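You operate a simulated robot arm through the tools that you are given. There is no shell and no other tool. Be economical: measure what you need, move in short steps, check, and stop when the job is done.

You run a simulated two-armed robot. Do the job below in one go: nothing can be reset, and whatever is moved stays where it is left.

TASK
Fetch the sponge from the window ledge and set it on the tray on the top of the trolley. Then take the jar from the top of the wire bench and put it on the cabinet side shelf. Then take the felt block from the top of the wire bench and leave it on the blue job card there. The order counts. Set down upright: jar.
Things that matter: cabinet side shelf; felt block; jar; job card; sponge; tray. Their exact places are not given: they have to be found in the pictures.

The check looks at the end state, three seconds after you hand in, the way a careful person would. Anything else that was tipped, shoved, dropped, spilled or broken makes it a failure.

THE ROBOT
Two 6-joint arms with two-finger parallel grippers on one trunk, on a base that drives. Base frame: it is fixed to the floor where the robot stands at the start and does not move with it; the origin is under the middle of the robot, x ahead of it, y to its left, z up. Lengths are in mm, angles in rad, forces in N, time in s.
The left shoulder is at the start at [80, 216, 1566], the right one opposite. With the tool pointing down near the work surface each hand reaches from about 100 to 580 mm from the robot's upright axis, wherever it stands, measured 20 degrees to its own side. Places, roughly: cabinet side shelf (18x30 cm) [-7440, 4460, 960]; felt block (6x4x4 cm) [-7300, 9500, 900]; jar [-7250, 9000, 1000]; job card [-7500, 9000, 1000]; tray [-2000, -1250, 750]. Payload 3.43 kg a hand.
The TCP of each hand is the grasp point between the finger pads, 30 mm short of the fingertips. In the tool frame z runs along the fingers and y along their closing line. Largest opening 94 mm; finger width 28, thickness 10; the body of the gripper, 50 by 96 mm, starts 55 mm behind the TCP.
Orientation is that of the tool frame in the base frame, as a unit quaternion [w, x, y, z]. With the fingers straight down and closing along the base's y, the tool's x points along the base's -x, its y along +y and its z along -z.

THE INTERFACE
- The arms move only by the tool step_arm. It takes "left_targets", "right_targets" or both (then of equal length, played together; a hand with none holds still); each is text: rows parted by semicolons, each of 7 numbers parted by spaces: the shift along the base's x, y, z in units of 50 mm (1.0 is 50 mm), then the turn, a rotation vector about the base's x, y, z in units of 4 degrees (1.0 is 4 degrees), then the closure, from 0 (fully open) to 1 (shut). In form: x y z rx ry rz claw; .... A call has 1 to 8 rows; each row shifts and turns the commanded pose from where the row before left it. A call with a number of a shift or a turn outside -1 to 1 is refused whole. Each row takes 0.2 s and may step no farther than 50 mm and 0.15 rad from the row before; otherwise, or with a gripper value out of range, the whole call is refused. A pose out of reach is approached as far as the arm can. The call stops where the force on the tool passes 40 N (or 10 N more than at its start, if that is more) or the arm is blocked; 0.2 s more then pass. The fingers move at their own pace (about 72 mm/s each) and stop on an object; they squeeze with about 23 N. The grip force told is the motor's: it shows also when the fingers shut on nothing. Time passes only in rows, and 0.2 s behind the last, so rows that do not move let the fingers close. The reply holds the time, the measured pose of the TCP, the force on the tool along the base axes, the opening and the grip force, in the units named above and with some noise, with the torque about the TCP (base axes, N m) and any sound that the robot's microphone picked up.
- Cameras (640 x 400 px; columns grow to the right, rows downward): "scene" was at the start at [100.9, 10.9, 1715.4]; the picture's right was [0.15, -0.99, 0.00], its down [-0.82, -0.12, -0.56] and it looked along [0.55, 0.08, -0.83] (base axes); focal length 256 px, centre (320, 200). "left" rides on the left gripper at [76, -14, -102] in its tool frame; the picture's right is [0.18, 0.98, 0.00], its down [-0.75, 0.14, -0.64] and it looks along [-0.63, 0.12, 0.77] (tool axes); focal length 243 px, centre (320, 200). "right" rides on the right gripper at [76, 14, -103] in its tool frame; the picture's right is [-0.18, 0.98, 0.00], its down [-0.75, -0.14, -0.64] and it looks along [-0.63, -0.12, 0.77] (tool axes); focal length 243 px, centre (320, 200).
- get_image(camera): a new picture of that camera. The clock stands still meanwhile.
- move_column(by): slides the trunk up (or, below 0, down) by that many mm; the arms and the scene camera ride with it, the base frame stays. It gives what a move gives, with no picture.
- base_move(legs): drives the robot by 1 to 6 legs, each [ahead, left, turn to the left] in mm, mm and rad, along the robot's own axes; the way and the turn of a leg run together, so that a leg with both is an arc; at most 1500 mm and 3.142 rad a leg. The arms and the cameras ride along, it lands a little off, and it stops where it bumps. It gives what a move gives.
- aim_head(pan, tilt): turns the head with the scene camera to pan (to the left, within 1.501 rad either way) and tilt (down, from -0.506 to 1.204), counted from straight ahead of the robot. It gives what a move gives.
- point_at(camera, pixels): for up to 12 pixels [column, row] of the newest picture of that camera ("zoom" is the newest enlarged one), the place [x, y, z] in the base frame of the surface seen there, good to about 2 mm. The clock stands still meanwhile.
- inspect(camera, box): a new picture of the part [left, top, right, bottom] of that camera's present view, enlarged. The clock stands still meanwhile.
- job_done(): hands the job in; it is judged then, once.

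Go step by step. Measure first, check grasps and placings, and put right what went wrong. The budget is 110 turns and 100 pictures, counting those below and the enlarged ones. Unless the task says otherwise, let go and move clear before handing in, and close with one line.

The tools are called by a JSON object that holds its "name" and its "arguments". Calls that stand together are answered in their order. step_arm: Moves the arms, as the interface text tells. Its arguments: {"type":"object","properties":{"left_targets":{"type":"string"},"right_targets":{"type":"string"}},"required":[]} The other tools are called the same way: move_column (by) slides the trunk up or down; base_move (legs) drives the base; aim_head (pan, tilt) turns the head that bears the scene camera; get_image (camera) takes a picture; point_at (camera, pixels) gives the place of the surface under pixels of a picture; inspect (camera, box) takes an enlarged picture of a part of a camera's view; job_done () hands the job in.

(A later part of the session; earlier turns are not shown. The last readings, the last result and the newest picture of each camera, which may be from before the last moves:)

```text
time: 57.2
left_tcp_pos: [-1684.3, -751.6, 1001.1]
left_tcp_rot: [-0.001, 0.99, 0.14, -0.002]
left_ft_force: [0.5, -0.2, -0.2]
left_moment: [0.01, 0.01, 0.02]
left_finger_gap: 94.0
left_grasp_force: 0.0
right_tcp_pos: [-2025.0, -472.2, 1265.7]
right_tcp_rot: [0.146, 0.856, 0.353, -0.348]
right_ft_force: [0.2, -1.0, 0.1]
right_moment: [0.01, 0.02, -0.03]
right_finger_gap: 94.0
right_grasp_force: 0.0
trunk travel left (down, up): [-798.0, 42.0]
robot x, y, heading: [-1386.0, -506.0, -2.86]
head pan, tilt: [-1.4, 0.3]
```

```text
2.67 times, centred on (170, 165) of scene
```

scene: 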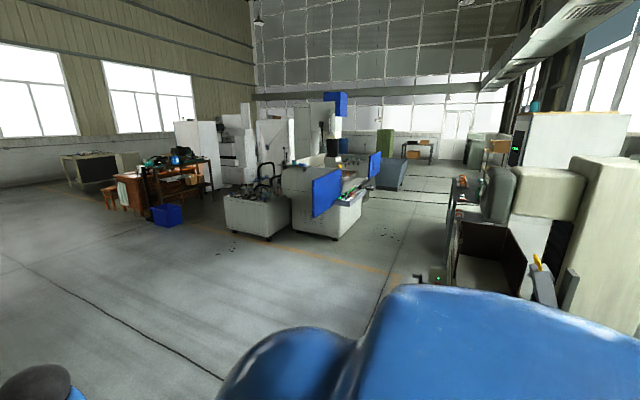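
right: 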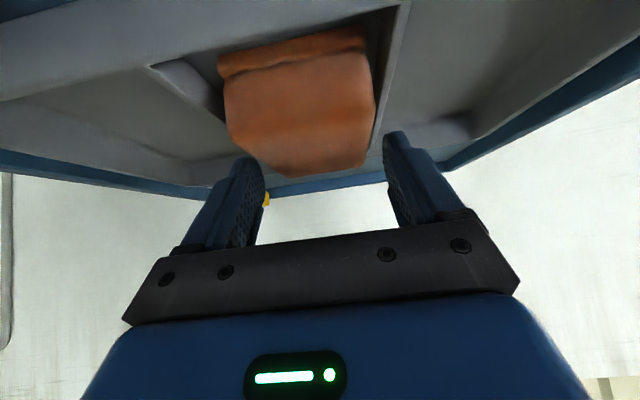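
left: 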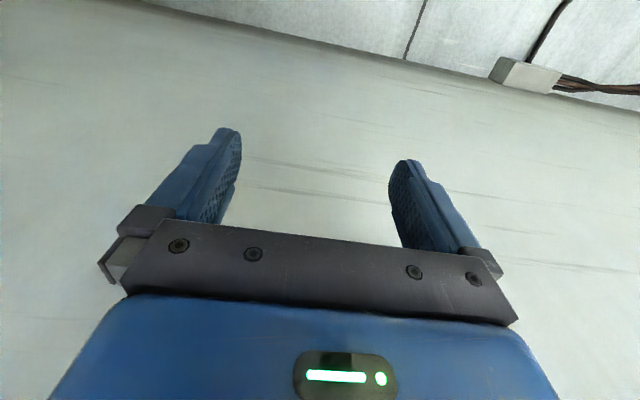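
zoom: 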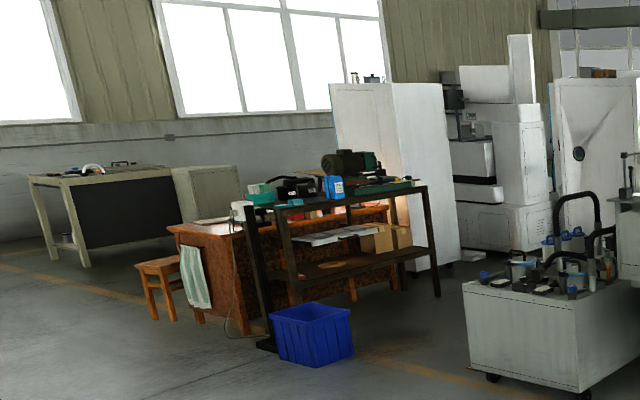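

The route: west along y≈0 to x≈-8200, then north along the west aisle. First I fold the right arm back to its compact pose.

{"name": "step_arm", "arguments": {"right_targets": "0.48 0.14 -0.66 0 0 -0.9 0;0.48 0.14 -0.66 0 0 -0.9 0;0.48 0.14 -0.66 0 0 -0.9 0;0.48 0.14 -0.66 0 0 -0.9 0;0.48 0.14 -0.66 0 0 -0.9 0;0.48 0.14 -0.66 0 0 -0.9 0;0.48 0.14 -0.66 0 0 -0.9 0;0.48 0.14 -0.66 0 0 -0.85 0"}}

{"name": "step_arm", "arguments": {"right_targets": "0 0 0 0.278 -0.96 0 0;0 0 0 0.278 -0.96 0 0;0 0 0 0.278 -0.96 0 0;0 0 0 0.278 -0.96 0 0;0 0 0 0.278 -0.96 0 0;0 0 0 0.278 -0.96 0 0;0 0 0 0.278 -0.96 0 0;0 0 0 0.278 -0.96 0 0"}}

{"name": "step_arm", "arguments": {"right_targets": "0 0 0 0.278 -0.96 0 0;0 0 0 0.278 -0.96 0 0;0 0 0 0.278 -0.96 0 0"}}

{"name": "base_move", "arguments": {"legs": [[0, 0, -0.275]]}}

{"name": "aim_head", "arguments": {"pan": 0, "tilt": 0.3}}

{"name": "get_image", "arguments": {"camera": "scene"}}

```text
time: 59.0
left_tcp_pos: [-1684.1, -752.7, 1000.2]
left_tcp_rot: [0.0, 0.99, 0.141, -0.002]
left_ft_force: [0.7, 0.0, 0.3]
left_moment: [-0.01, -0.01, 0.0]
left_finger_gap: 94.0
left_grasp_force: 0.1
right_tcp_pos: [-1828.9, -419.2, 1002.7]
right_tcp_rot: [0.056, 0.917, 0.13, -0.372]
right_ft_force: [-0.3, 0.7, -0.1]
right_moment: [0.01, 0.02, 0.03]
right_finger_gap: 93.9
right_grasp_force: 0.0
trunk travel left (down, up): [-798.0, 42.0]
robot x, y, heading: [-1383.5, -504.5, -2.863]
head pan, tilt: [-1.4, 0.3]
```

```text
time: 60.8
left_tcp_pos: [-1685.1, -753.1, 999.9]
left_tcp_rot: [0.0, 0.99, 0.141, -0.002]
left_ft_force: [0.0, 0.4, -0.4]
left_moment: [0.03, 0.0, -0.01]
left_finger_gap: 93.8
left_grasp_force: 0.1
right_tcp_pos: [-1832.6, -418.5, 1001.9]
right_tcp_rot: [0.017, 0.985, 0.139, -0.105]
right_ft_force: [-0.6, 0.2, -0.2]
right_moment: [-0.01, 0.03, 0.02]
right_finger_gap: 94.2
right_grasp_force: 0.1
trunk travel left (down, up): [-798.0, 42.0]
robot x, y, heading: [-1381.9, -505.4, -2.86]
head pan, tilt: [-1.4, 0.3]
```

```text
time: 61.6
left_tcp_pos: [-1685.0, -753.7, 1000.3]
left_tcp_rot: [0.0, 0.99, 0.141, -0.002]
left_ft_force: [0.3, 0.2, -0.8]
left_moment: [0.03, -0.01, -0.01]
left_finger_gap: 93.9
left_grasp_force: 0.1
right_tcp_pos: [-1831.1, -417.9, 1000.6]
right_tcp_rot: [0.003, 0.99, 0.14, -0.003]
right_ft_force: [-1.0, 0.2, -0.4]
right_moment: [-0.01, -0.03, 0.03]
right_finger_gap: 94.0
right_grasp_force: 0.1
trunk travel left (down, up): [-798.0, 42.0]
robot x, y, heading: [-1386.0, -507.8, -2.862]
head pan, tilt: [-1.4, 0.3]
```

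```text
time: 62.9
left_tcp_pos: [-1741.4, -663.5, 999.7]
left_tcp_rot: [-0.001, 1.0, 0.005, -0.002]
left_ft_force: [-0.3, -0.3, 0.0]
left_moment: [0.04, -0.04, 0.04]
left_finger_gap: 93.7
left_grasp_force: 0.1
right_tcp_pos: [-1792.6, -300.8, 1002.1]
right_tcp_rot: [0.002, 1.0, 0.005, -0.003]
right_ft_force: [0.6, -0.2, 0.6]
right_moment: [0.02, 0.01, 0.0]
right_finger_gap: 94.2
right_grasp_force: 0.0
trunk travel left (down, up): [-798.0, 42.0]
robot x, y, heading: [-1382.3, -502.8, -3.127]
head pan, tilt: [-1.4, 0.3]
```

```text
time: 64.4
left_tcp_pos: [-1740.4, -662.0, 1000.2]
left_tcp_rot: [-0.001, 1.0, 0.005, -0.003]
left_ft_force: [-0.5, 0.7, 0.3]
left_moment: [0.03, 0.01, 0.02]
left_finger_gap: 94.0
left_grasp_force: 0.0
right_tcp_pos: [-1792.3, -300.2, 1002.0]
right_tcp_rot: [0.002, 1.0, 0.004, -0.003]
right_ft_force: [-0.9, 0.7, 0.3]
right_moment: [-0.01, -0.01, -0.01]
right_finger_gap: 93.7
right_grasp_force: 0.1
trunk travel left (down, up): [-798.0, 42.0]
robot x, y, heading: [-1384.9, -506.2, -3.137]
head pan, tilt: [0.0, 0.3]
```

```text
72 pictures are left
```

scene: 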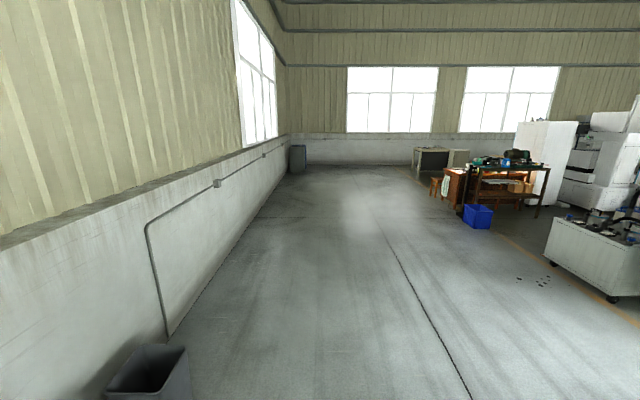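

Floor ahead is clear (bin at (150,375) stays left). I drive 6.4 m west, drifting 1 m to the right.

{"name": "base_move", "arguments": {"legs": [[1280, -200, 0], [1280, -200, 0], [1280, -200, 0], [1280, -200, 0], [1280, -200, 0], [300, 0, -1.0]]}}

{"name": "aim_head", "arguments": {"pan": -0.4, "tilt": 0.2}}

{"name": "get_image", "arguments": {"camera": "scene"}}

```text
time: 97.8
left_tcp_pos: [-8350.5, 742.3, 1001.8]
left_tcp_rot: [-0.002, 0.881, -0.473, -0.002]
left_ft_force: [-0.3, 0.8, -0.2]
left_moment: [0.02, -0.04, 0.04]
left_finger_gap: 94.1
left_grasp_force: 0.0
right_tcp_pos: [-8073.8, 981.3, 1001.2]
right_tcp_rot: [0.001, 0.88, -0.474, -0.004]
right_ft_force: [0.3, -0.3, 0.3]
right_moment: [-0.02, 0.0, 0.0]
right_finger_gap: 93.9
right_grasp_force: 0.1
trunk travel left (down, up): [-798.0, 42.0]
robot x, y, heading: [-8029.5, 524.4, 2.153]
head pan, tilt: [0.0, 0.3]
```

```text
time: 98.7
left_tcp_pos: [-8350.9, 743.7, 1001.5]
left_tcp_rot: [-0.001, 0.881, -0.473, -0.001]
left_ft_force: [0.6, -0.4, 0.0]
left_moment: [-0.02, -0.02, -0.02]
left_finger_gap: 93.8
left_grasp_force: 0.1
right_tcp_pos: [-8074.9, 983.2, 1001.9]
right_tcp_rot: [0.001, 0.88, -0.474, -0.004]
right_ft_force: [0.3, 0.2, 0.1]
right_moment: [0.02, -0.01, -0.02]
right_finger_gap: 93.9
right_grasp_force: 0.1
trunk travel left (down, up): [-798.0, 42.0]
robot x, y, heading: [-8026.9, 528.3, 2.159]
head pan, tilt: [-0.4, 0.201]
```

```text
71 pictures are left
```

scene: 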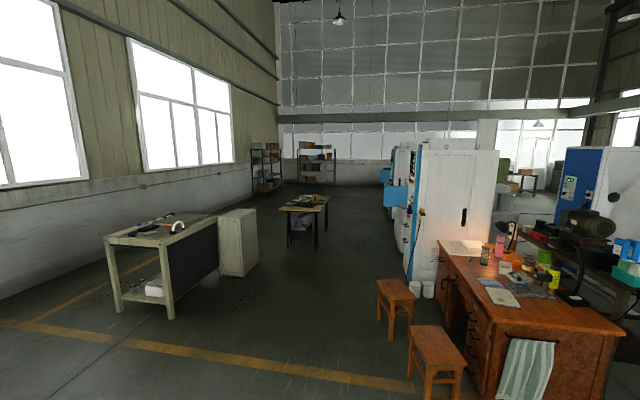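

A table stands at (305,205), likely the wire bench, and a light-blue side shelf sticks out of the cabinet at (396,196). I measure and enlarge.

{"name": "point_at", "arguments": {"camera": "scene", "pixels": [[305, 200], [285, 208], [325, 197], [290, 245], [318, 250], [396, 196], [386, 205], [255, 260], [385, 330], [250, 330], [350, 260], [390, 255]]}}

{"name": "inspect", "arguments": {"camera": "scene", "box": [250, 130, 450, 260]}}

```text
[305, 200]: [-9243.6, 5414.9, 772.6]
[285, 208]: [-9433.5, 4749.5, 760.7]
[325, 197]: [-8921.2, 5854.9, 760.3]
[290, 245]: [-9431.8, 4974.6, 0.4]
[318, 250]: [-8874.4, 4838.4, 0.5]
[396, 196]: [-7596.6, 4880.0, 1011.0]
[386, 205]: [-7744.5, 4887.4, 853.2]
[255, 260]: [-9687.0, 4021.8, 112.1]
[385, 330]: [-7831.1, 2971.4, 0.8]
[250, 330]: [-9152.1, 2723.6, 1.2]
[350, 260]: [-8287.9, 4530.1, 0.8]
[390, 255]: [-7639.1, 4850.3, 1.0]
```

```text
3.08 times, centred on (350, 195) of scene
```

zoom: 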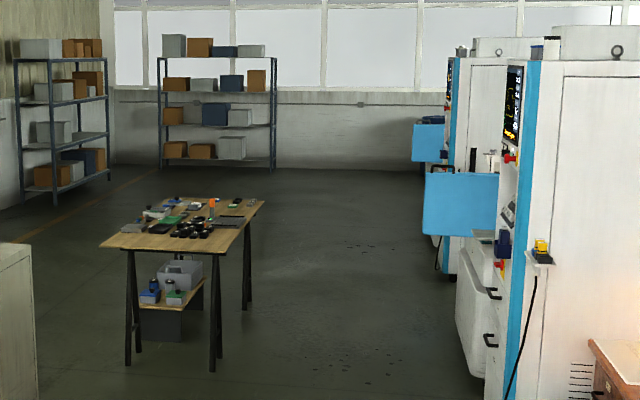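

{"name": "point_at", "arguments": {"camera": "zoom", "pixels": [[540, 258], [528, 254], [553, 258], [500, 220], [430, 140], [360, 180], [420, 230], [510, 200], [330, 200]]}}

{"name": "inspect", "arguments": {"camera": "scene", "box": [380, 130, 480, 260]}}

```text
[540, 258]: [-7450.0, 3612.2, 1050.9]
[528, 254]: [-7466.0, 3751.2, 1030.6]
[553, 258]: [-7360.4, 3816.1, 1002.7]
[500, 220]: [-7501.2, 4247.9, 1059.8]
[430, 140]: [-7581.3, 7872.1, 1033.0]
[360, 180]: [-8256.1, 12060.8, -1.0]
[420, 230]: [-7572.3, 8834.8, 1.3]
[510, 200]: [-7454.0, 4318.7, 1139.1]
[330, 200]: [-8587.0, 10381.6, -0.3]
```

```text
3.08 times, centred on (430, 195) of scene
```

zoom: 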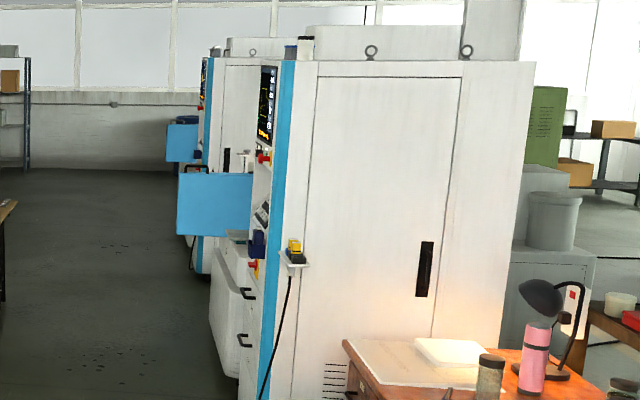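

I drive north along the aisle, between the grey bench (x<-9150) and the stools (x>-7830), to about (-8330,4100).

{"name": "base_move", "arguments": {"legs": [[0, 0, -0.585], [1100, 400, 0], [1200, 0, 0], [1250, -100, 0]]}}

{"name": "aim_head", "arguments": {"pan": -0.9, "tilt": 0.4}}

{"name": "get_image", "arguments": {"camera": "scene"}}

{"name": "aim_head", "arguments": {"pan": 0, "tilt": 0.2}}

{"name": "get_image", "arguments": {"camera": "scene"}}

```text
time: 118.0
left_tcp_pos: [-8467.4, 4454.0, 1000.2]
left_tcp_rot: [0.002, -0.704, 0.71, 0.001]
left_ft_force: [-0.9, -0.9, -0.2]
left_moment: [0.03, 0.01, 0.02]
left_finger_gap: 94.1
left_grasp_force: 0.2
right_tcp_pos: [-8103.5, 4497.4, 1000.5]
right_tcp_rot: [0.0, -0.703, 0.711, 0.004]
right_ft_force: [0.1, -0.2, -0.8]
right_moment: [0.0, 0.0, -0.01]
right_finger_gap: 94.0
right_grasp_force: 0.0
trunk travel left (down, up): [-798.0, 42.0]
robot x, y, heading: [-8318.6, 4093.3, 1.558]
head pan, tilt: [-0.4, 0.201]
```

```text
time: 118.9
left_tcp_pos: [-8466.0, 4456.1, 1000.7]
left_tcp_rot: [0.001, -0.703, 0.711, 0.001]
left_ft_force: [0.4, 0.9, -1.0]
left_moment: [-0.01, -0.02, 0.0]
left_finger_gap: 93.9
left_grasp_force: 0.0
right_tcp_pos: [-8103.4, 4499.5, 1001.8]
right_tcp_rot: [0.001, -0.703, 0.712, 0.005]
right_ft_force: [-0.3, 0.2, -0.6]
right_moment: [0.0, 0.0, -0.02]
right_finger_gap: 93.9
right_grasp_force: 0.1
trunk travel left (down, up): [-798.0, 42.0]
robot x, y, heading: [-8319.7, 4095.1, 1.558]
head pan, tilt: [-0.901, 0.4]
```

```text
68 pictures are left
```

scene: 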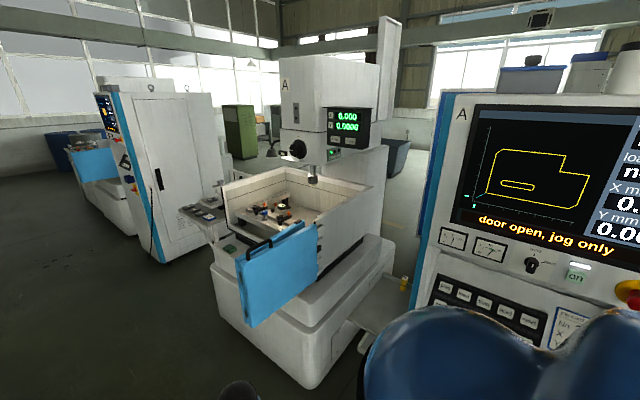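

```text
time: 120.1
left_tcp_pos: [-8467.0, 4455.1, 999.8]
left_tcp_rot: [0.002, -0.704, 0.711, 0.0]
left_ft_force: [0.5, -0.6, -0.1]
left_moment: [0.05, -0.02, 0.03]
left_finger_gap: 94.1
left_grasp_force: 0.0
right_tcp_pos: [-8104.0, 4498.0, 1001.2]
right_tcp_rot: [0.001, -0.703, 0.712, 0.004]
right_ft_force: [0.7, -0.6, 0.8]
right_moment: [-0.01, -0.01, 0.01]
right_finger_gap: 93.8
right_grasp_force: 0.0
trunk travel left (down, up): [-798.0, 42.0]
robot x, y, heading: [-8318.3, 4095.7, 1.559]
head pan, tilt: [0.0, 0.201]
```

```text
67 pictures are left
```

scene: 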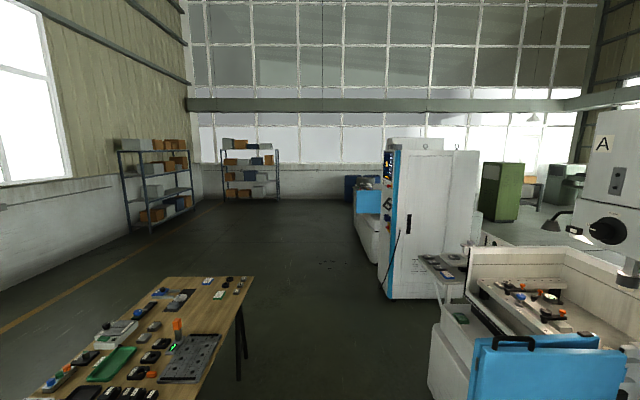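

In the first picture a grey shelf sticks out of cabinet A's far side at (380,320); a small table stands at (445,270) by the second cabinet in the latest picture. I measure these.

{"name": "point_at", "arguments": {"camera": "scene", "pixels": [[440, 262], [450, 268], [430, 260], [465, 262], [470, 245], [445, 300], [375, 225], [495, 275], [400, 240], [460, 315], [240, 380], [360, 190]]}}

{"name": "inspect", "arguments": {"camera": "scene", "box": [340, 160, 520, 310]}}

{"name": "aim_head", "arguments": {"pan": -0.9, "tilt": 0.4}}

{"name": "inspect", "arguments": {"camera": "scene", "box": [310, 240, 450, 360]}}

{"name": "point_at", "arguments": {"camera": "zoom", "pixels": [[300, 280], [250, 300], [400, 200], [330, 340], [200, 260], [440, 150], [350, 250]]}}

```text
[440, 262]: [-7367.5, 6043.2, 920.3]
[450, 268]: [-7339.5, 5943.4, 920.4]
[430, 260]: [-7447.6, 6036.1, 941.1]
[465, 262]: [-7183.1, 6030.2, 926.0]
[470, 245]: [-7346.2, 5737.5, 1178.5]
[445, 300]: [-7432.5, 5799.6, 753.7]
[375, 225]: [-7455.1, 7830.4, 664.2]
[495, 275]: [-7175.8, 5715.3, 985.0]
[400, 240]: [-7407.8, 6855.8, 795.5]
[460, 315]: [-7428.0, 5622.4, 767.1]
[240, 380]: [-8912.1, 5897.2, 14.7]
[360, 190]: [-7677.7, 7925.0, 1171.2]
```

```text
2.67 times, centred on (430, 235) of scene
```

zoom: 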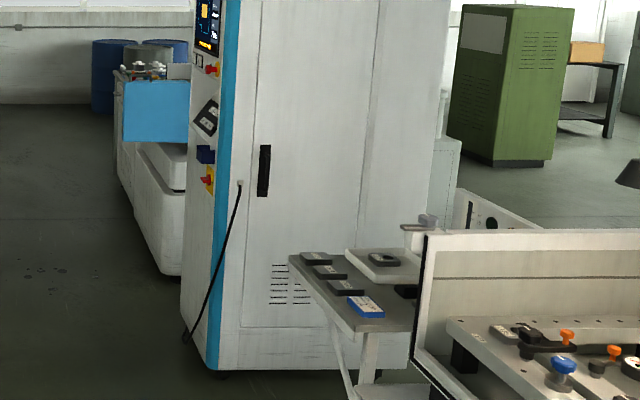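

```text
time: 121.3
left_tcp_pos: [-8466.9, 4454.7, 999.7]
left_tcp_rot: [0.002, -0.703, 0.711, 0.001]
left_ft_force: [0.1, 1.2, 1.2]
left_moment: [0.0, -0.01, 0.0]
left_finger_gap: 94.0
left_grasp_force: 0.0
right_tcp_pos: [-8103.0, 4498.8, 1001.3]
right_tcp_rot: [0.0, -0.703, 0.711, 0.005]
right_ft_force: [-0.2, 1.0, 0.7]
right_moment: [-0.02, 0.0, 0.0]
right_finger_gap: 93.9
right_grasp_force: 0.1
trunk travel left (down, up): [-798.0, 42.0]
robot x, y, heading: [-8317.8, 4094.9, 1.565]
head pan, tilt: [-0.901, 0.4]
```

```text
3.33 times, centred on (380, 300) of scene
```

zoom: 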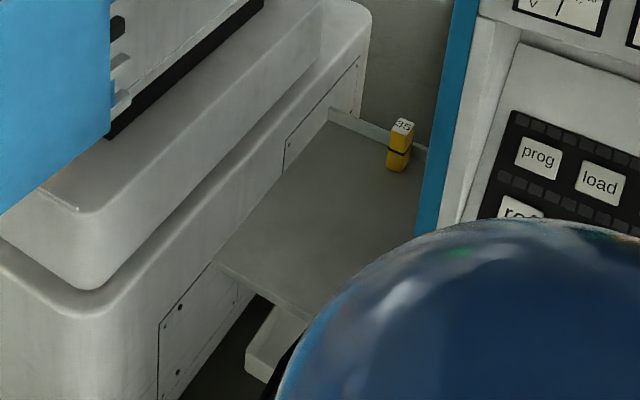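

```text
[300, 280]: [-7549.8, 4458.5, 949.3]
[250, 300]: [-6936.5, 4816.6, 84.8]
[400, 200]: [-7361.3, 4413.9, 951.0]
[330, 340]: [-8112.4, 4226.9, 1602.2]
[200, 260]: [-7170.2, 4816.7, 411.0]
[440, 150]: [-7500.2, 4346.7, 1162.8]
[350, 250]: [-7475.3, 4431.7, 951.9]
```

The cabinet side shelf is found: the grey ledge between cabinet A and the machine, z≈951, x -7560..-7250, around y 4450, with a yellow "35" block at its back. Now I drive north for the wire bench.

{"name": "base_move", "arguments": {"legs": [[1400, 0, 0], [1400, 0, 0], [1400, 0, 0]]}}

{"name": "aim_head", "arguments": {"pan": -0.8, "tilt": 0.4}}

{"name": "get_image", "arguments": {"camera": "scene"}}

```text
time: 141.4
left_tcp_pos: [-8373.5, 8646.7, 1000.8]
left_tcp_rot: [0.002, -0.696, 0.718, 0.001]
left_ft_force: [-0.5, 0.2, -0.3]
left_moment: [0.01, 0.02, 0.01]
left_finger_gap: 94.0
left_grasp_force: 0.1
right_tcp_pos: [-8009.3, 8683.5, 1001.4]
right_tcp_rot: [0.0, -0.695, 0.719, 0.003]
right_ft_force: [-0.6, 0.1, 0.3]
right_moment: [0.03, 0.01, 0.02]
right_finger_gap: 93.7
right_grasp_force: 0.0
trunk travel left (down, up): [-798.0, 42.0]
robot x, y, heading: [-8231.0, 8285.4, 1.535]
head pan, tilt: [-0.901, 0.4]
```

```text
time: 142.1
left_tcp_pos: [-8373.1, 8647.2, 1000.2]
left_tcp_rot: [0.002, -0.696, 0.718, 0.002]
left_ft_force: [0.5, 1.1, -0.3]
left_moment: [-0.02, 0.0, 0.02]
left_finger_gap: 93.9
left_grasp_force: 0.0
right_tcp_pos: [-8011.3, 8682.6, 1001.4]
right_tcp_rot: [0.001, -0.695, 0.719, 0.004]
right_ft_force: [-0.9, -1.1, -0.1]
right_moment: [-0.02, -0.03, -0.05]
right_finger_gap: 94.1
right_grasp_force: 0.1
trunk travel left (down, up): [-798.0, 42.0]
robot x, y, heading: [-8229.5, 8284.1, 1.541]
head pan, tilt: [-0.799, 0.4]
```

```text
64 pictures are left
```

scene: 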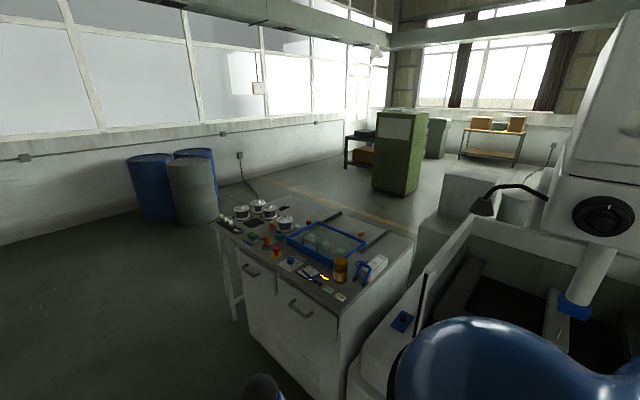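

The wire bench with spools, an amber jar at (340,270) and a blue frame is straight off to the right. I enlarge the top and measure.

{"name": "inspect", "arguments": {"camera": "scene", "box": [205, 190, 405, 320]}}

{"name": "point_at", "arguments": {"camera": "scene", "pixels": [[210, 224], [340, 315], [412, 240], [340, 270], [362, 272], [325, 240], [245, 310], [290, 360], [340, 262]]}}

```text
3.08 times, centred on (305, 255) of scene
```

zoom: 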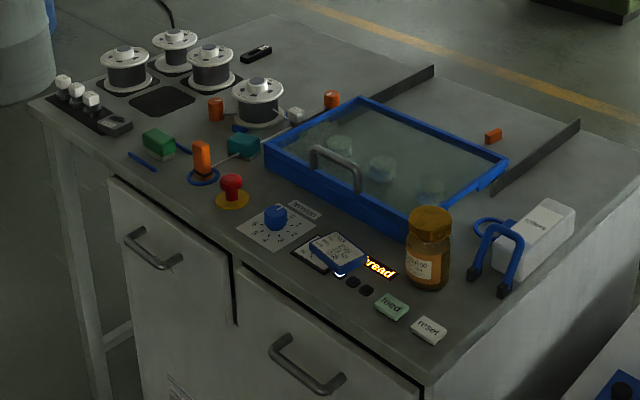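

```text
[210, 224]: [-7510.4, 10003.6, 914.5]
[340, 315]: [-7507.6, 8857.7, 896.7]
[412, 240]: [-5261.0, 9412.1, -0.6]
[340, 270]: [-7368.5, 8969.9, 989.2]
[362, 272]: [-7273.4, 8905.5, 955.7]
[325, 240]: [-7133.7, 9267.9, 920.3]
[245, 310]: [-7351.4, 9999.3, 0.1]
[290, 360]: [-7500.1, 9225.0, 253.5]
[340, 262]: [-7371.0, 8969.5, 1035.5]
```

The jar stands at (-7370,8970), bench top ≈915, front edge x≈-7508. I move north to y≈9050 and turn to face the bench.

{"name": "base_move", "arguments": {"legs": [[770, 0, 0], [0, 0, -1.541], [100, 0, 0]]}}

{"name": "aim_head", "arguments": {"pan": 0.2, "tilt": 0.8}}

{"name": "get_image", "arguments": {"camera": "scene"}}

```text
time: 150.7
left_tcp_pos: [-7758.3, 9221.9, 1003.3]
left_tcp_rot: [0.005, -0.008, 1.0, -0.001]
left_ft_force: [0.0, 0.4, 0.0]
left_moment: [0.01, -0.04, -0.01]
left_finger_gap: 94.0
left_grasp_force: 0.1
right_tcp_pos: [-7707.1, 8859.9, 1004.4]
right_tcp_rot: [0.007, -0.006, 1.0, 0.002]
right_ft_force: [-0.1, 0.2, 0.3]
right_moment: [-0.01, -0.02, -0.02]
right_finger_gap: 93.9
right_grasp_force: 0.0
trunk travel left (down, up): [-798.0, 42.0]
robot x, y, heading: [-8105.9, 9059.9, 0.013]
head pan, tilt: [-0.799, 0.4]
```

```text
time: 152.0
left_tcp_pos: [-7753.9, 9221.8, 1001.0]
left_tcp_rot: [0.002, -0.007, 1.0, 0.0]
left_ft_force: [0.1, -0.7, 0.0]
left_moment: [0.01, -0.03, 0.05]
left_finger_gap: 94.1
left_grasp_force: 0.1
right_tcp_pos: [-7702.8, 8858.7, 1001.2]
right_tcp_rot: [0.003, -0.006, 1.0, 0.002]
right_ft_force: [-0.3, -0.6, 0.2]
right_moment: [-0.01, 0.0, -0.05]
right_finger_gap: 94.1
right_grasp_force: 0.2
trunk travel left (down, up): [-798.0, 42.0]
robot x, y, heading: [-8111.5, 9065.9, 0.011]
head pan, tilt: [0.201, 0.799]
```

```text
62 pictures are left
```

scene: 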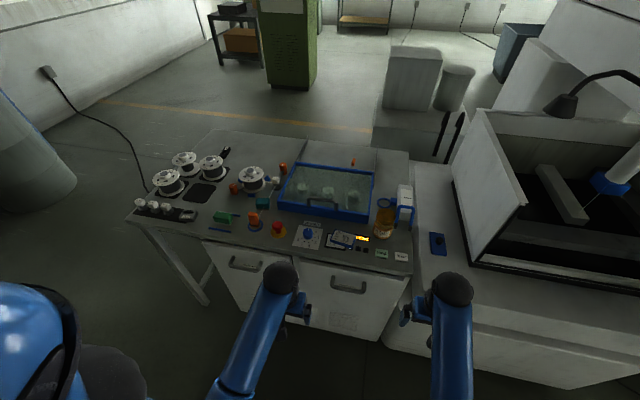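

{"name": "inspect", "arguments": {"camera": "scene", "box": [290, 170, 460, 280]}}

{"name": "point_at", "arguments": {"camera": "zoom", "pixels": [[356, 115], [355, 165], [338, 195], [370, 195], [355, 240], [195, 255], [170, 245], [235, 245], [225, 290], [440, 120], [270, 265], [355, 135]]}}

{"name": "inspect", "arguments": {"camera": "scene", "box": [130, 140, 300, 250]}}

{"name": "point_at", "arguments": {"camera": "zoom", "pixels": [[330, 285], [352, 278], [355, 300], [310, 295], [502, 235], [480, 230], [465, 295], [545, 320], [398, 182], [580, 100]]}}

```text
3.64 times, centred on (375, 225) of scene
```

zoom: 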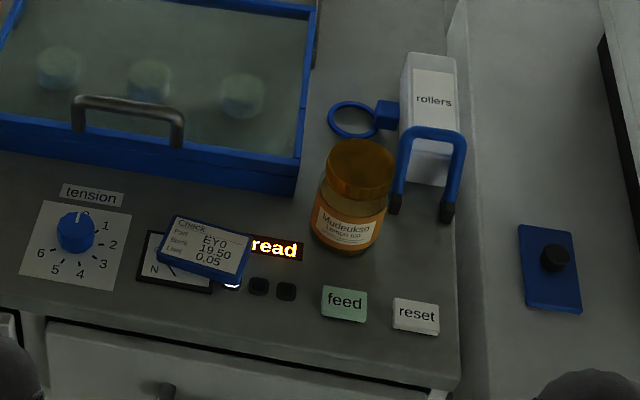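

```text
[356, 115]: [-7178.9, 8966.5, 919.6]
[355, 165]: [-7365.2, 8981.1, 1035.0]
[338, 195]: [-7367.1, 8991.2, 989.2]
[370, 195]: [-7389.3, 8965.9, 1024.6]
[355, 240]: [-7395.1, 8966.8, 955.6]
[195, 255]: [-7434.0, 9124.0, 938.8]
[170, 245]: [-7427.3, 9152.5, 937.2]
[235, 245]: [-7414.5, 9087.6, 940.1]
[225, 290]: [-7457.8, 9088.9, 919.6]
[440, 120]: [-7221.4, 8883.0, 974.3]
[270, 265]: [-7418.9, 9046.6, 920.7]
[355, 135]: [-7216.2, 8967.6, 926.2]
```

```text
3.64 times, centred on (215, 195) of scene
```

zoom: 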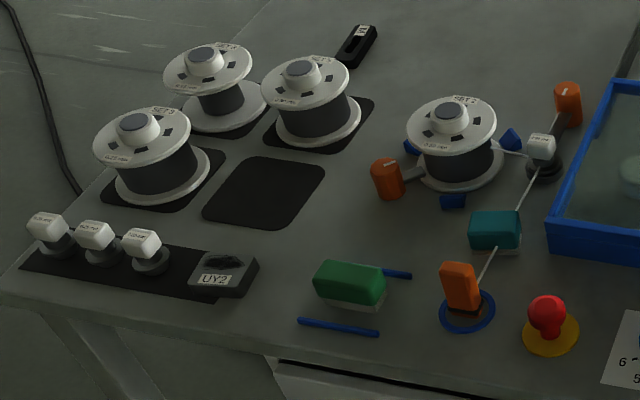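

```text
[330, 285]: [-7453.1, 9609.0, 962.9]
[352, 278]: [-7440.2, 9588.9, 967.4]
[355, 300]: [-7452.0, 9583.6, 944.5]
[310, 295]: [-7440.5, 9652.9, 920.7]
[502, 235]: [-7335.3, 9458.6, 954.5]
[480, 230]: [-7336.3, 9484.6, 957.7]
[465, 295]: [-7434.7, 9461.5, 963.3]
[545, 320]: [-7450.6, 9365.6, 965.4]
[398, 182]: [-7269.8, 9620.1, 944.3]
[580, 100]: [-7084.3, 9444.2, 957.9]
```

By position and size, the jar is the amber one at about (-7370,8972), the felt block is the teal block near (-7336,9472), and the job card is the blue-edged "Check" card near (-7430,9120). I'll take the jar with the left hand; first I tuck the right hand back, raise the trunk and shift the base.

{"name": "step_arm", "arguments": {"right_targets": "-0.8 0 0 0 0 0 0;-0.8 0 0 0 0 0 0;-0.8 0 0 0 0 0 0"}}

{"name": "move_column", "arguments": {"by": 41}}

{"name": "base_move", "arguments": {"legs": [[0, -240, -0.011], [100, 0, 0]]}}

{"name": "aim_head", "arguments": {"pan": 0.1, "tilt": 0.9}}

{"name": "get_image", "arguments": {"camera": "scene"}}

```text
time: 152.8
left_tcp_pos: [-7754.6, 9221.7, 1001.0]
left_tcp_rot: [0.002, -0.007, 1.0, -0.001]
left_ft_force: [-0.3, 0.5, -0.3]
left_moment: [0.0, 0.0, -0.02]
left_finger_gap: 94.1
left_grasp_force: 0.1
right_tcp_pos: [-7821.6, 8859.7, 1002.3]
right_tcp_rot: [0.004, -0.005, 1.0, 0.003]
right_ft_force: [-0.1, -0.1, 0.7]
right_moment: [0.01, 0.01, 0.0]
right_finger_gap: 94.1
right_grasp_force: 0.0
trunk travel left (down, up): [-798.0, 42.0]
robot x, y, heading: [-8104.5, 9062.4, 0.015]
head pan, tilt: [0.201, 0.799]
```

```text
time: 153.6
left_tcp_pos: [-7753.8, 9222.7, 1043.0]
left_tcp_rot: [0.002, -0.007, 1.0, -0.001]
left_ft_force: [0.5, -0.9, 0.1]
left_moment: [0.01, -0.06, 0.0]
left_finger_gap: 93.9
left_grasp_force: 0.0
right_tcp_pos: [-7820.7, 8858.5, 1043.0]
right_tcp_rot: [0.003, -0.006, 1.0, 0.004]
right_ft_force: [0.7, -0.5, -0.2]
right_moment: [-0.04, 0.01, -0.02]
right_finger_gap: 94.1
right_grasp_force: 0.2
trunk travel left (down, up): [-839.0, 1.0]
robot x, y, heading: [-8108.2, 9060.7, 0.013]
head pan, tilt: [0.201, 0.799]
```

```text
time: 156.2
left_tcp_pos: [-7658.3, 8976.9, 1044.2]
left_tcp_rot: [0.006, -0.001, 1.0, -0.001]
left_ft_force: [0.0, 0.1, 0.2]
left_moment: [-0.02, -0.04, -0.01]
left_finger_gap: 94.1
left_grasp_force: 0.1
right_tcp_pos: [-7730.4, 8614.9, 1044.2]
right_tcp_rot: [0.007, 0.0, 1.0, 0.003]
right_ft_force: [-1.3, 0.2, 0.3]
right_moment: [-0.01, -0.08, -0.02]
right_finger_gap: 94.0
right_grasp_force: 0.1
trunk travel left (down, up): [-839.0, 1.0]
robot x, y, heading: [-8006.9, 8819.6, 0.001]
head pan, tilt: [0.201, 0.799]
```

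```text
time: 156.8
left_tcp_pos: [-7655.3, 8976.6, 1043.2]
left_tcp_rot: [0.003, -0.001, 1.0, -0.001]
left_ft_force: [-0.5, 0.2, 0.2]
left_moment: [0.03, -0.01, -0.05]
left_finger_gap: 94.2
left_grasp_force: 0.1
right_tcp_pos: [-7726.7, 8615.1, 1043.0]
right_tcp_rot: [0.004, 0.0, 1.0, 0.003]
right_ft_force: [-0.7, 0.2, 0.5]
right_moment: [-0.03, 0.0, -0.01]
right_finger_gap: 93.9
right_grasp_force: 0.1
trunk travel left (down, up): [-839.0, 1.0]
robot x, y, heading: [-8012.3, 8817.1, 0.003]
head pan, tilt: [0.099, 0.901]
```

```text
59 pictures are left
```

scene: 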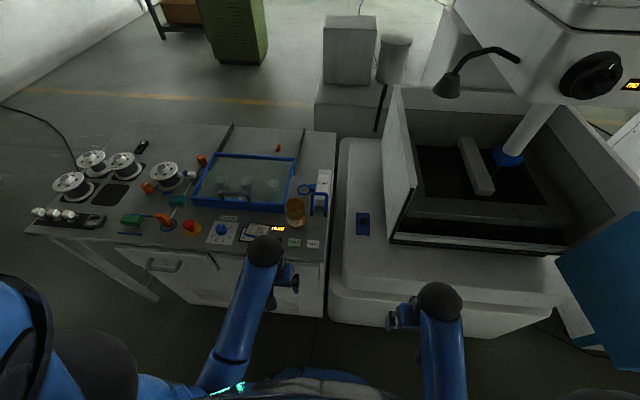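

{"name": "inspect", "arguments": {"camera": "scene", "box": [225, 170, 345, 260]}}

{"name": "point_at", "arguments": {"camera": "zoom", "pixels": [[375, 160], [350, 165], [400, 165], [375, 148], [375, 178], [375, 215], [375, 240], [375, 275], [510, 120], [500, 200], [480, 90], [375, 120]]}}

```text
4.44 times, centred on (285, 215) of scene
```

zoom: 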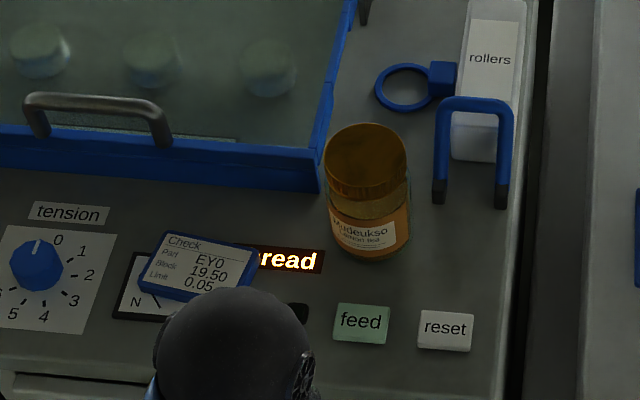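

```text
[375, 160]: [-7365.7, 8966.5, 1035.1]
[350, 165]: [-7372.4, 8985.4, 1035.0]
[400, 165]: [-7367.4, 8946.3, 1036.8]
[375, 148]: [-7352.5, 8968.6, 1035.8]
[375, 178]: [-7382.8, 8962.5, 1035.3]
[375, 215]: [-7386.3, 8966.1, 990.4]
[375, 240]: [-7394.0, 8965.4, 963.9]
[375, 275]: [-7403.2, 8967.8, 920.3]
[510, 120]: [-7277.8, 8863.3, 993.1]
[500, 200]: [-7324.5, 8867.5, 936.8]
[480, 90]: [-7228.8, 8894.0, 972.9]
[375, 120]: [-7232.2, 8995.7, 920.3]
```

Jar: centre (-7360,8972), lid Ø≈64, lid top 1035. I advance the base 110 mm, then raise and extend the left hand to above it.

{"name": "base_move", "arguments": {"legs": [[112, 0, 0]]}}

{"name": "step_arm", "arguments": {"left_targets": "0.6 0 0.6 0 0 0 0;0.6 0 0.6 0 0 0 0;0 0 0.4 0 0 0 0"}}

```text
time: 158.1
left_tcp_pos: [-7546.4, 8976.6, 1043.5]
left_tcp_rot: [0.004, -0.001, 1.0, -0.002]
left_ft_force: [-0.8, -0.8, -0.7]
left_moment: [-0.01, -0.06, -0.01]
left_finger_gap: 94.1
left_grasp_force: 0.1
right_tcp_pos: [-7618.4, 8613.1, 1043.7]
right_tcp_rot: [0.005, 0.0, 1.0, 0.003]
right_ft_force: [-0.6, -0.4, 0.2]
right_moment: [-0.04, -0.02, 0.0]
right_finger_gap: 94.2
right_grasp_force: 0.1
trunk travel left (down, up): [-839.0, 1.0]
robot x, y, heading: [-7899.4, 8825.9, -0.003]
head pan, tilt: [0.099, 0.901]
```

```text
time: 158.8
left_tcp_pos: [-7478.4, 8976.0, 1042.5]
left_tcp_rot: [0.002, -0.001, 1.0, -0.001]
left_ft_force: [0.0, -0.2, 0.0]
left_moment: [0.01, -0.02, 0.0]
left_finger_gap: 94.1
left_grasp_force: 0.2
left hand out of reach, approached as far as the arm can: row 1, 2, 3
right_tcp_pos: [-7613.2, 8614.4, 1042.6]
right_tcp_rot: [0.002, 0.001, 1.0, 0.002]
right_ft_force: [0.7, 0.8, -0.7]
right_moment: [-0.01, -0.03, -0.01]
right_finger_gap: 94.1
right_grasp_force: 0.0
trunk travel left (down, up): [-839.0, 1.0]
robot x, y, heading: [-7899.5, 8822.9, 0.002]
head pan, tilt: [0.099, 0.901]
```

Straight-down the hand tops out at z≈1043, so I tilt it forward about 32° (fingers still closing along y), which keeps the jar upright and gives height.

{"name": "step_arm", "arguments": {"left_targets": "0 0 0 0 -1 0 0;0 0 0 0 -1 0 0;0 0 0 0 -1 0 0;0 0 0 0 -1 0 0;0 0 0.2 0 -1 0 0;0 0 0.3 0 -1 0 0;0 0 0.3 0 -1 0 0;0 0 0.4 0 -1 0 0"}}

{"name": "get_image", "arguments": {"camera": "left"}}

```text
time: 160.7
left_tcp_pos: [-7477.0, 8975.1, 1104.1]
left_tcp_rot: [0.277, 0.0, 0.961, -0.001]
left_ft_force: [0.3, 0.0, -0.1]
left_moment: [-0.01, -0.02, -0.01]
left_finger_gap: 94.0
left_grasp_force: 0.1
right_tcp_pos: [-7613.0, 8615.2, 1040.7]
right_tcp_rot: [0.002, 0.001, 1.0, 0.003]
right_ft_force: [0.2, 0.4, 0.0]
right_moment: [0.01, 0.02, 0.0]
right_finger_gap: 93.8
right_grasp_force: 0.0
trunk travel left (down, up): [-839.0, 1.0]
robot x, y, heading: [-7896.0, 8822.2, 0.001]
head pan, tilt: [0.099, 0.901]
```

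```text
57 pictures are left
```

left: 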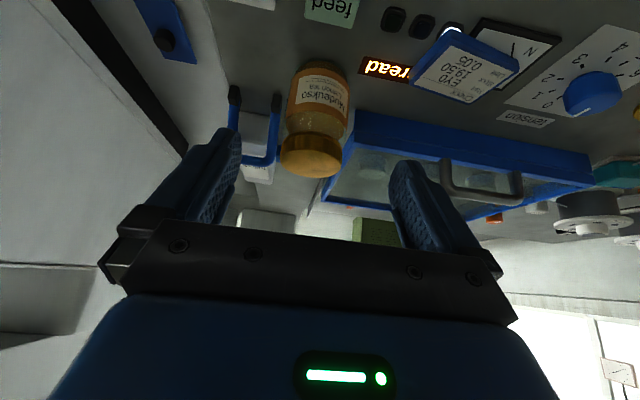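

The jar is between the fingers. I verify its lid position from this camera before going over.

{"name": "point_at", "arguments": {"camera": "left", "pixels": [[281, 155], [341, 158], [310, 155], [310, 172], [236, 92], [278, 98], [262, 165], [232, 140], [395, 170], [350, 170]]}}

```text
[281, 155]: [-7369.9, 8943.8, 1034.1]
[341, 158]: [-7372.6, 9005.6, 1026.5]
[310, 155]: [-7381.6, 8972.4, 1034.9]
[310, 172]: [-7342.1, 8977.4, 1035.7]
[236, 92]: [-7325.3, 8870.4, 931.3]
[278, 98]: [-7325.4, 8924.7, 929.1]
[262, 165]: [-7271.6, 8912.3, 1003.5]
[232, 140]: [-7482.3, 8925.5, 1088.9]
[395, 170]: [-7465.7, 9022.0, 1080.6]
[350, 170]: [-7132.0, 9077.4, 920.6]
```

Lid centre is (-7361,8975), confirmed. I move over it, descend to z≈1006 and close gently.

{"name": "step_arm", "arguments": {"left_targets": "0.9 0 0 0 0 0 0.1;0.9 0 0 0 0 0 0.13;0.46 0 0 0 0 0 0.13;0 0 -0.7 0 0 0 0.13;0 0 -0.7 0 0 0 0.13;0 0 -0.5 0 0 0 0.13;0 0 0 0 0 0 0.13"}}

{"name": "get_image", "arguments": {"camera": "left"}}

```text
time: 162.2
left_tcp_pos: [-7364.6, 8974.9, 1007.8]
left_tcp_rot: [0.276, -0.001, 0.961, -0.001]
left_ft_force: [0.2, -0.4, 0.3]
left_moment: [-0.02, 0.01, 0.03]
left_finger_gap: 81.7
left_grasp_force: 0.0
right_tcp_pos: [-7613.9, 8614.8, 1041.6]
right_tcp_rot: [0.002, 0.001, 1.0, 0.002]
right_ft_force: [1.0, 0.0, -0.2]
right_moment: [0.02, -0.01, 0.01]
right_finger_gap: 93.9
right_grasp_force: 0.0
trunk travel left (down, up): [-839.0, 1.0]
robot x, y, heading: [-7899.2, 8823.1, 0.0]
head pan, tilt: [0.099, 0.901]
```

```text
56 pictures are left
```

left: 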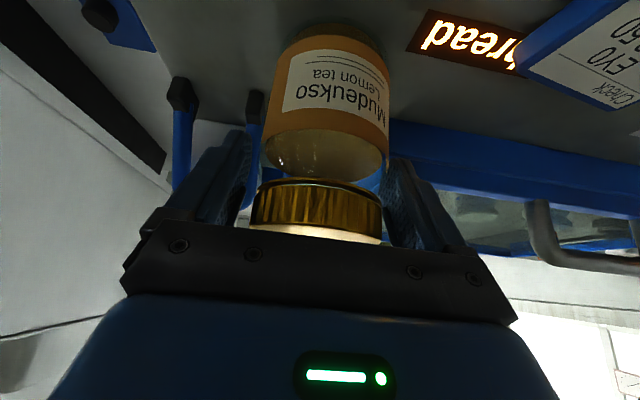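

The lid sits between both pads with room to each side. I close and then lift slightly.

{"name": "step_arm", "arguments": {"left_targets": "0 0 0 0 0 0 0.5;0 0 0 0 0 0 1;0 0 0 0 0 0 1;0 0 0 0 0 0 1;0 0 0.3 0 0 0 1;0 0 0 0 0 0 1"}}

{"name": "get_image", "arguments": {"camera": "left"}}

```text
time: 163.7
left_tcp_pos: [-7364.9, 8974.8, 1023.1]
left_tcp_rot: [0.276, 0.0, 0.961, 0.0]
left_ft_force: [-0.3, -0.5, -3.6]
left_moment: [0.01, 0.03, 0.0]
left_finger_gap: 70.4
left_grasp_force: 22.3
right_tcp_pos: [-7612.1, 8614.2, 1042.0]
right_tcp_rot: [0.002, 0.0, 1.0, 0.003]
right_ft_force: [0.6, -0.8, 0.1]
right_moment: [0.0, 0.0, 0.0]
right_finger_gap: 93.8
right_grasp_force: 0.1
trunk travel left (down, up): [-839.0, 1.0]
robot x, y, heading: [-7897.5, 8822.0, 0.0]
head pan, tilt: [0.099, 0.901]
```

```text
55 pictures are left
```

left: 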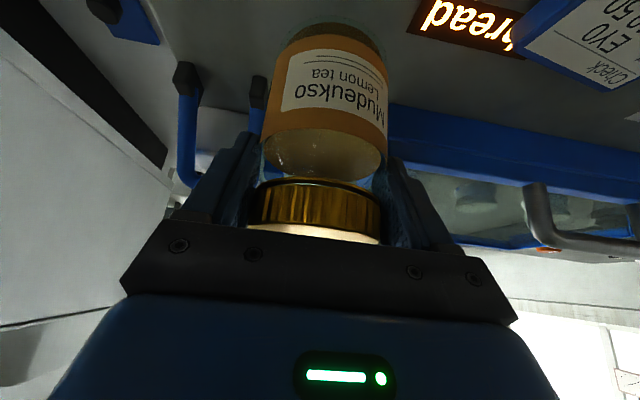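

The jar is lifted (3.6 N, bottom ≈88 mm below the TCP). I raise it to z≈1100, draw it back, back the base off to x≈-8350, and strafe south in legs.

{"name": "step_arm", "arguments": {"left_targets": "0 0 0.5 0 0 0 1;0 0 0.5 0 0 0 1;0 0 0.55 0 0 0 1;-0.6 0 0 0 0 0 1;-0.6 0 0 0 0 0 1;-0.6 0 0 0 0 0 1;-0.5 0 0 0 0 0 1;0 0 0 0 0 0 1"}}

{"name": "base_move", "arguments": {"legs": [[-450, 0, 0], [0, -1400, 0], [0, -1400, 0]]}}

{"name": "aim_head", "arguments": {"pan": -0.9, "tilt": 0.45}}

{"name": "get_image", "arguments": {"camera": "scene"}}

```text
time: 165.4
left_tcp_pos: [-7479.3, 8975.3, 1101.5]
left_tcp_rot: [0.277, 0.0, 0.961, -0.002]
left_ft_force: [1.2, 0.3, -3.6]
left_moment: [0.0, 0.05, 0.02]
left_finger_gap: 71.0
left_grasp_force: 23.3
right_tcp_pos: [-7612.6, 8614.1, 1040.9]
right_tcp_rot: [0.003, 0.0, 1.0, 0.003]
right_ft_force: [0.2, -0.9, 0.8]
right_moment: [-0.04, 0.03, 0.01]
right_finger_gap: 94.0
right_grasp_force: 0.0
trunk travel left (down, up): [-839.0, 1.0]
robot x, y, heading: [-7899.3, 8820.9, -0.001]
head pan, tilt: [0.099, 0.901]
```

```text
time: 181.3
left_tcp_pos: [-7944.4, 6182.2, 1100.8]
left_tcp_rot: [0.276, 0.01, 0.961, -0.005]
left_ft_force: [-0.1, -0.4, -4.5]
left_moment: [0.02, 0.01, 0.02]
left_finger_gap: 71.0
left_grasp_force: 22.7
right_tcp_pos: [-8085.9, 5823.0, 1041.8]
right_tcp_rot: [0.003, 0.011, 1.0, 0.003]
right_ft_force: [0.2, -0.1, 0.0]
right_moment: [0.01, -0.03, 0.0]
right_finger_gap: 94.0
right_grasp_force: 0.0
trunk travel left (down, up): [-839.0, 1.0]
robot x, y, heading: [-8364.9, 6036.0, -0.02]
head pan, tilt: [0.099, 0.901]
```

```text
time: 182.5
left_tcp_pos: [-7945.4, 6179.7, 1100.3]
left_tcp_rot: [0.276, 0.009, 0.961, -0.005]
left_ft_force: [0.1, 0.0, -5.2]
left_moment: [0.0, 0.0, 0.03]
left_finger_gap: 70.7
left_grasp_force: 23.1
right_tcp_pos: [-8086.9, 5823.2, 1042.5]
right_tcp_rot: [0.003, 0.012, 1.0, 0.002]
right_ft_force: [-0.9, 0.0, 0.0]
right_moment: [-0.01, 0.02, 0.01]
right_finger_gap: 94.0
right_grasp_force: 0.0
trunk travel left (down, up): [-839.0, 1.0]
robot x, y, heading: [-8363.9, 6035.0, -0.022]
head pan, tilt: [-0.901, 0.45]
```

```text
54 pictures are left
```

scene: 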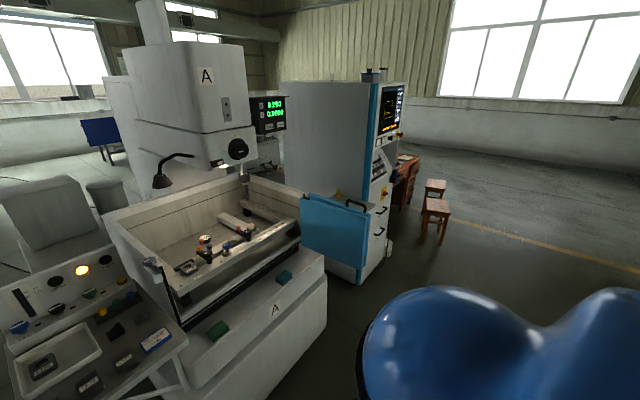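

The open blue door (335,240) reaches x≈-7744, and my hands are at x<-7945, so the strafe is clear. I continue to y≈4310 and look at the shelf.

{"name": "base_move", "arguments": {"legs": [[0, -862, 0.021], [0, -862, 0]]}}

{"name": "aim_head", "arguments": {"pan": 0.1, "tilt": 0.6}}

{"name": "get_image", "arguments": {"camera": "scene"}}

```text
time: 191.2
left_tcp_pos: [-7955.6, 4479.0, 1099.1]
left_tcp_rot: [0.276, 0.0, 0.961, -0.001]
left_ft_force: [-0.4, 0.3, -3.8]
left_moment: [-0.02, 0.02, 0.02]
left_finger_gap: 70.7
left_grasp_force: 22.9
right_tcp_pos: [-8089.1, 4118.6, 1041.9]
right_tcp_rot: [0.002, 0.001, 1.0, 0.003]
right_ft_force: [0.5, 0.4, 0.3]
right_moment: [0.0, 0.01, 0.03]
right_finger_gap: 93.9
right_grasp_force: 0.1
trunk travel left (down, up): [-839.0, 1.0]
robot x, y, heading: [-8378.4, 4327.9, 0.003]
head pan, tilt: [-0.901, 0.45]
```

```text
time: 192.5
left_tcp_pos: [-7955.0, 4476.5, 1101.6]
left_tcp_rot: [0.276, -0.001, 0.961, -0.001]
left_ft_force: [0.7, -0.1, -3.4]
left_moment: [0.02, 0.0, 0.0]
left_finger_gap: 70.8
left_grasp_force: 23.2
right_tcp_pos: [-8089.2, 4119.0, 1042.2]
right_tcp_rot: [0.003, 0.001, 1.0, 0.003]
right_ft_force: [0.8, -0.3, 0.3]
right_moment: [0.03, 0.02, 0.01]
right_finger_gap: 94.2
right_grasp_force: 0.1
trunk travel left (down, up): [-839.0, 1.0]
robot x, y, heading: [-8376.8, 4328.2, -0.002]
head pan, tilt: [0.099, 0.6]
```

```text
53 pictures are left
```

scene: 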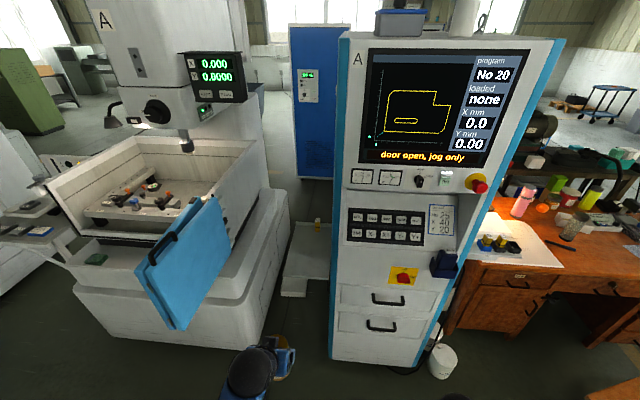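

{"name": "inspect", "arguments": {"camera": "scene", "box": [250, 200, 350, 320]}}

{"name": "point_at", "arguments": {"camera": "zoom", "pixels": [[235, 270], [300, 270], [180, 265], [250, 160], [300, 200], [310, 100], [320, 170], [220, 300], [175, 120], [245, 90]]}}

{"name": "point_at", "arguments": {"camera": "scene", "pixels": [[333, 250], [215, 205], [230, 260], [180, 325], [285, 200], [335, 60]]}}

```text
3.33 times, centred on (300, 260) of scene
```

zoom: 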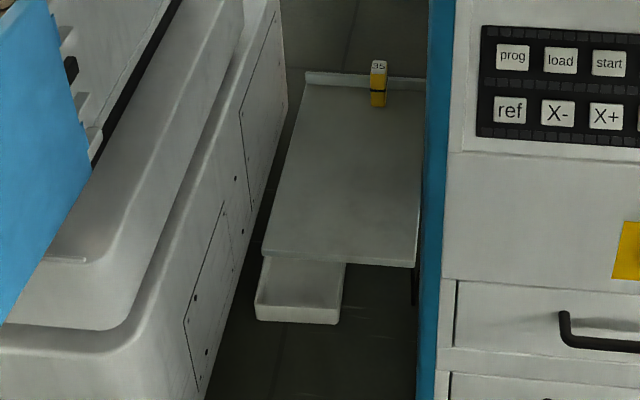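

```text
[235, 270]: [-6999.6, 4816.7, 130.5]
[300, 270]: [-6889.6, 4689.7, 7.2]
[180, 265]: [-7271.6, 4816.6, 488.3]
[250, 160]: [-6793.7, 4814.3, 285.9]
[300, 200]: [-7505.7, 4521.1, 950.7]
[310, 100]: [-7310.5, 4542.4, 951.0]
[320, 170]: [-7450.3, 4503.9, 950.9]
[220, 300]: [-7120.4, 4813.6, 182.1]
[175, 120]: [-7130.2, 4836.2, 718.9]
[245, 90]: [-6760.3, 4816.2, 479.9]
```

```text
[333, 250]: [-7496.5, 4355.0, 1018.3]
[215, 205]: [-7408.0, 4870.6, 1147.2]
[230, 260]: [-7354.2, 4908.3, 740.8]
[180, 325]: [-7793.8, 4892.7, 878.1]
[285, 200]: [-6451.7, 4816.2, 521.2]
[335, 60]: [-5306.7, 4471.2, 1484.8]
```

The shelf spans x -7590..-7280, y 4375..4545 at z 951, free except for the yellow block at the back. I drive 365 mm forward and extend the jar over its middle.

{"name": "base_move", "arguments": {"legs": [[365, -10, 0]]}}

{"name": "step_arm", "arguments": {"left_targets": "0.6 0 0 0 0 0 1;0.6 0 0 0 0 0 1;0.6 0 0 0 0 0 1;0.5 0 0 0 0 0 1;0 0 0 0 0 0 1"}}

{"name": "get_image", "arguments": {"camera": "left"}}

{"name": "get_image", "arguments": {"camera": "scene"}}

```text
time: 194.8
left_tcp_pos: [-7596.8, 4467.2, 1102.3]
left_tcp_rot: [0.278, 0.0, 0.961, 0.0]
left_ft_force: [-0.7, 0.5, -3.9]
left_moment: [0.0, 0.03, 0.01]
left_finger_gap: 70.9
left_grasp_force: 23.3
right_tcp_pos: [-7730.9, 4107.5, 1041.6]
right_tcp_rot: [0.004, 0.002, 1.0, 0.002]
right_ft_force: [-0.1, -0.3, -0.4]
right_moment: [-0.02, -0.02, 0.0]
right_finger_gap: 93.8
right_grasp_force: 0.0
trunk travel left (down, up): [-839.0, 1.0]
robot x, y, heading: [-8011.5, 4315.2, -0.003]
head pan, tilt: [0.099, 0.6]
```

```text
time: 196.0
left_tcp_pos: [-7477.2, 4467.1, 1099.8]
left_tcp_rot: [0.277, 0.0, 0.961, 0.0]
left_ft_force: [-0.1, 0.2, -4.6]
left_moment: [0.02, 0.04, 0.02]
left_finger_gap: 71.0
left_grasp_force: 23.2
right_tcp_pos: [-7728.2, 4106.6, 1040.9]
right_tcp_rot: [0.001, 0.002, 1.0, 0.002]
right_ft_force: [0.1, -0.4, -0.3]
right_moment: [-0.01, 0.02, 0.03]
right_finger_gap: 94.0
right_grasp_force: 0.1
trunk travel left (down, up): [-839.0, 1.0]
robot x, y, heading: [-8011.6, 4313.5, -0.002]
head pan, tilt: [0.099, 0.6]
```

```text
51 pictures are left
```

left: 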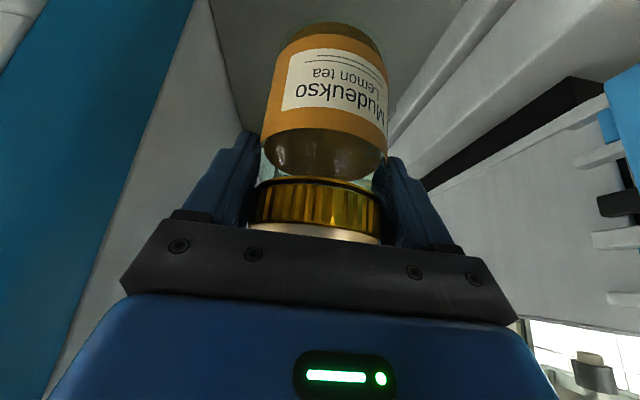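

```text
50 pictures are left
```

scene: 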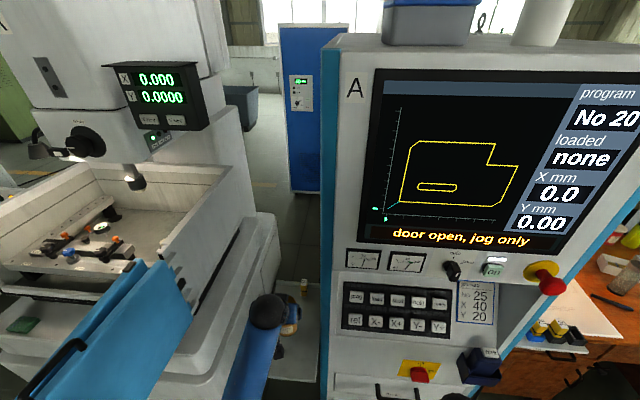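

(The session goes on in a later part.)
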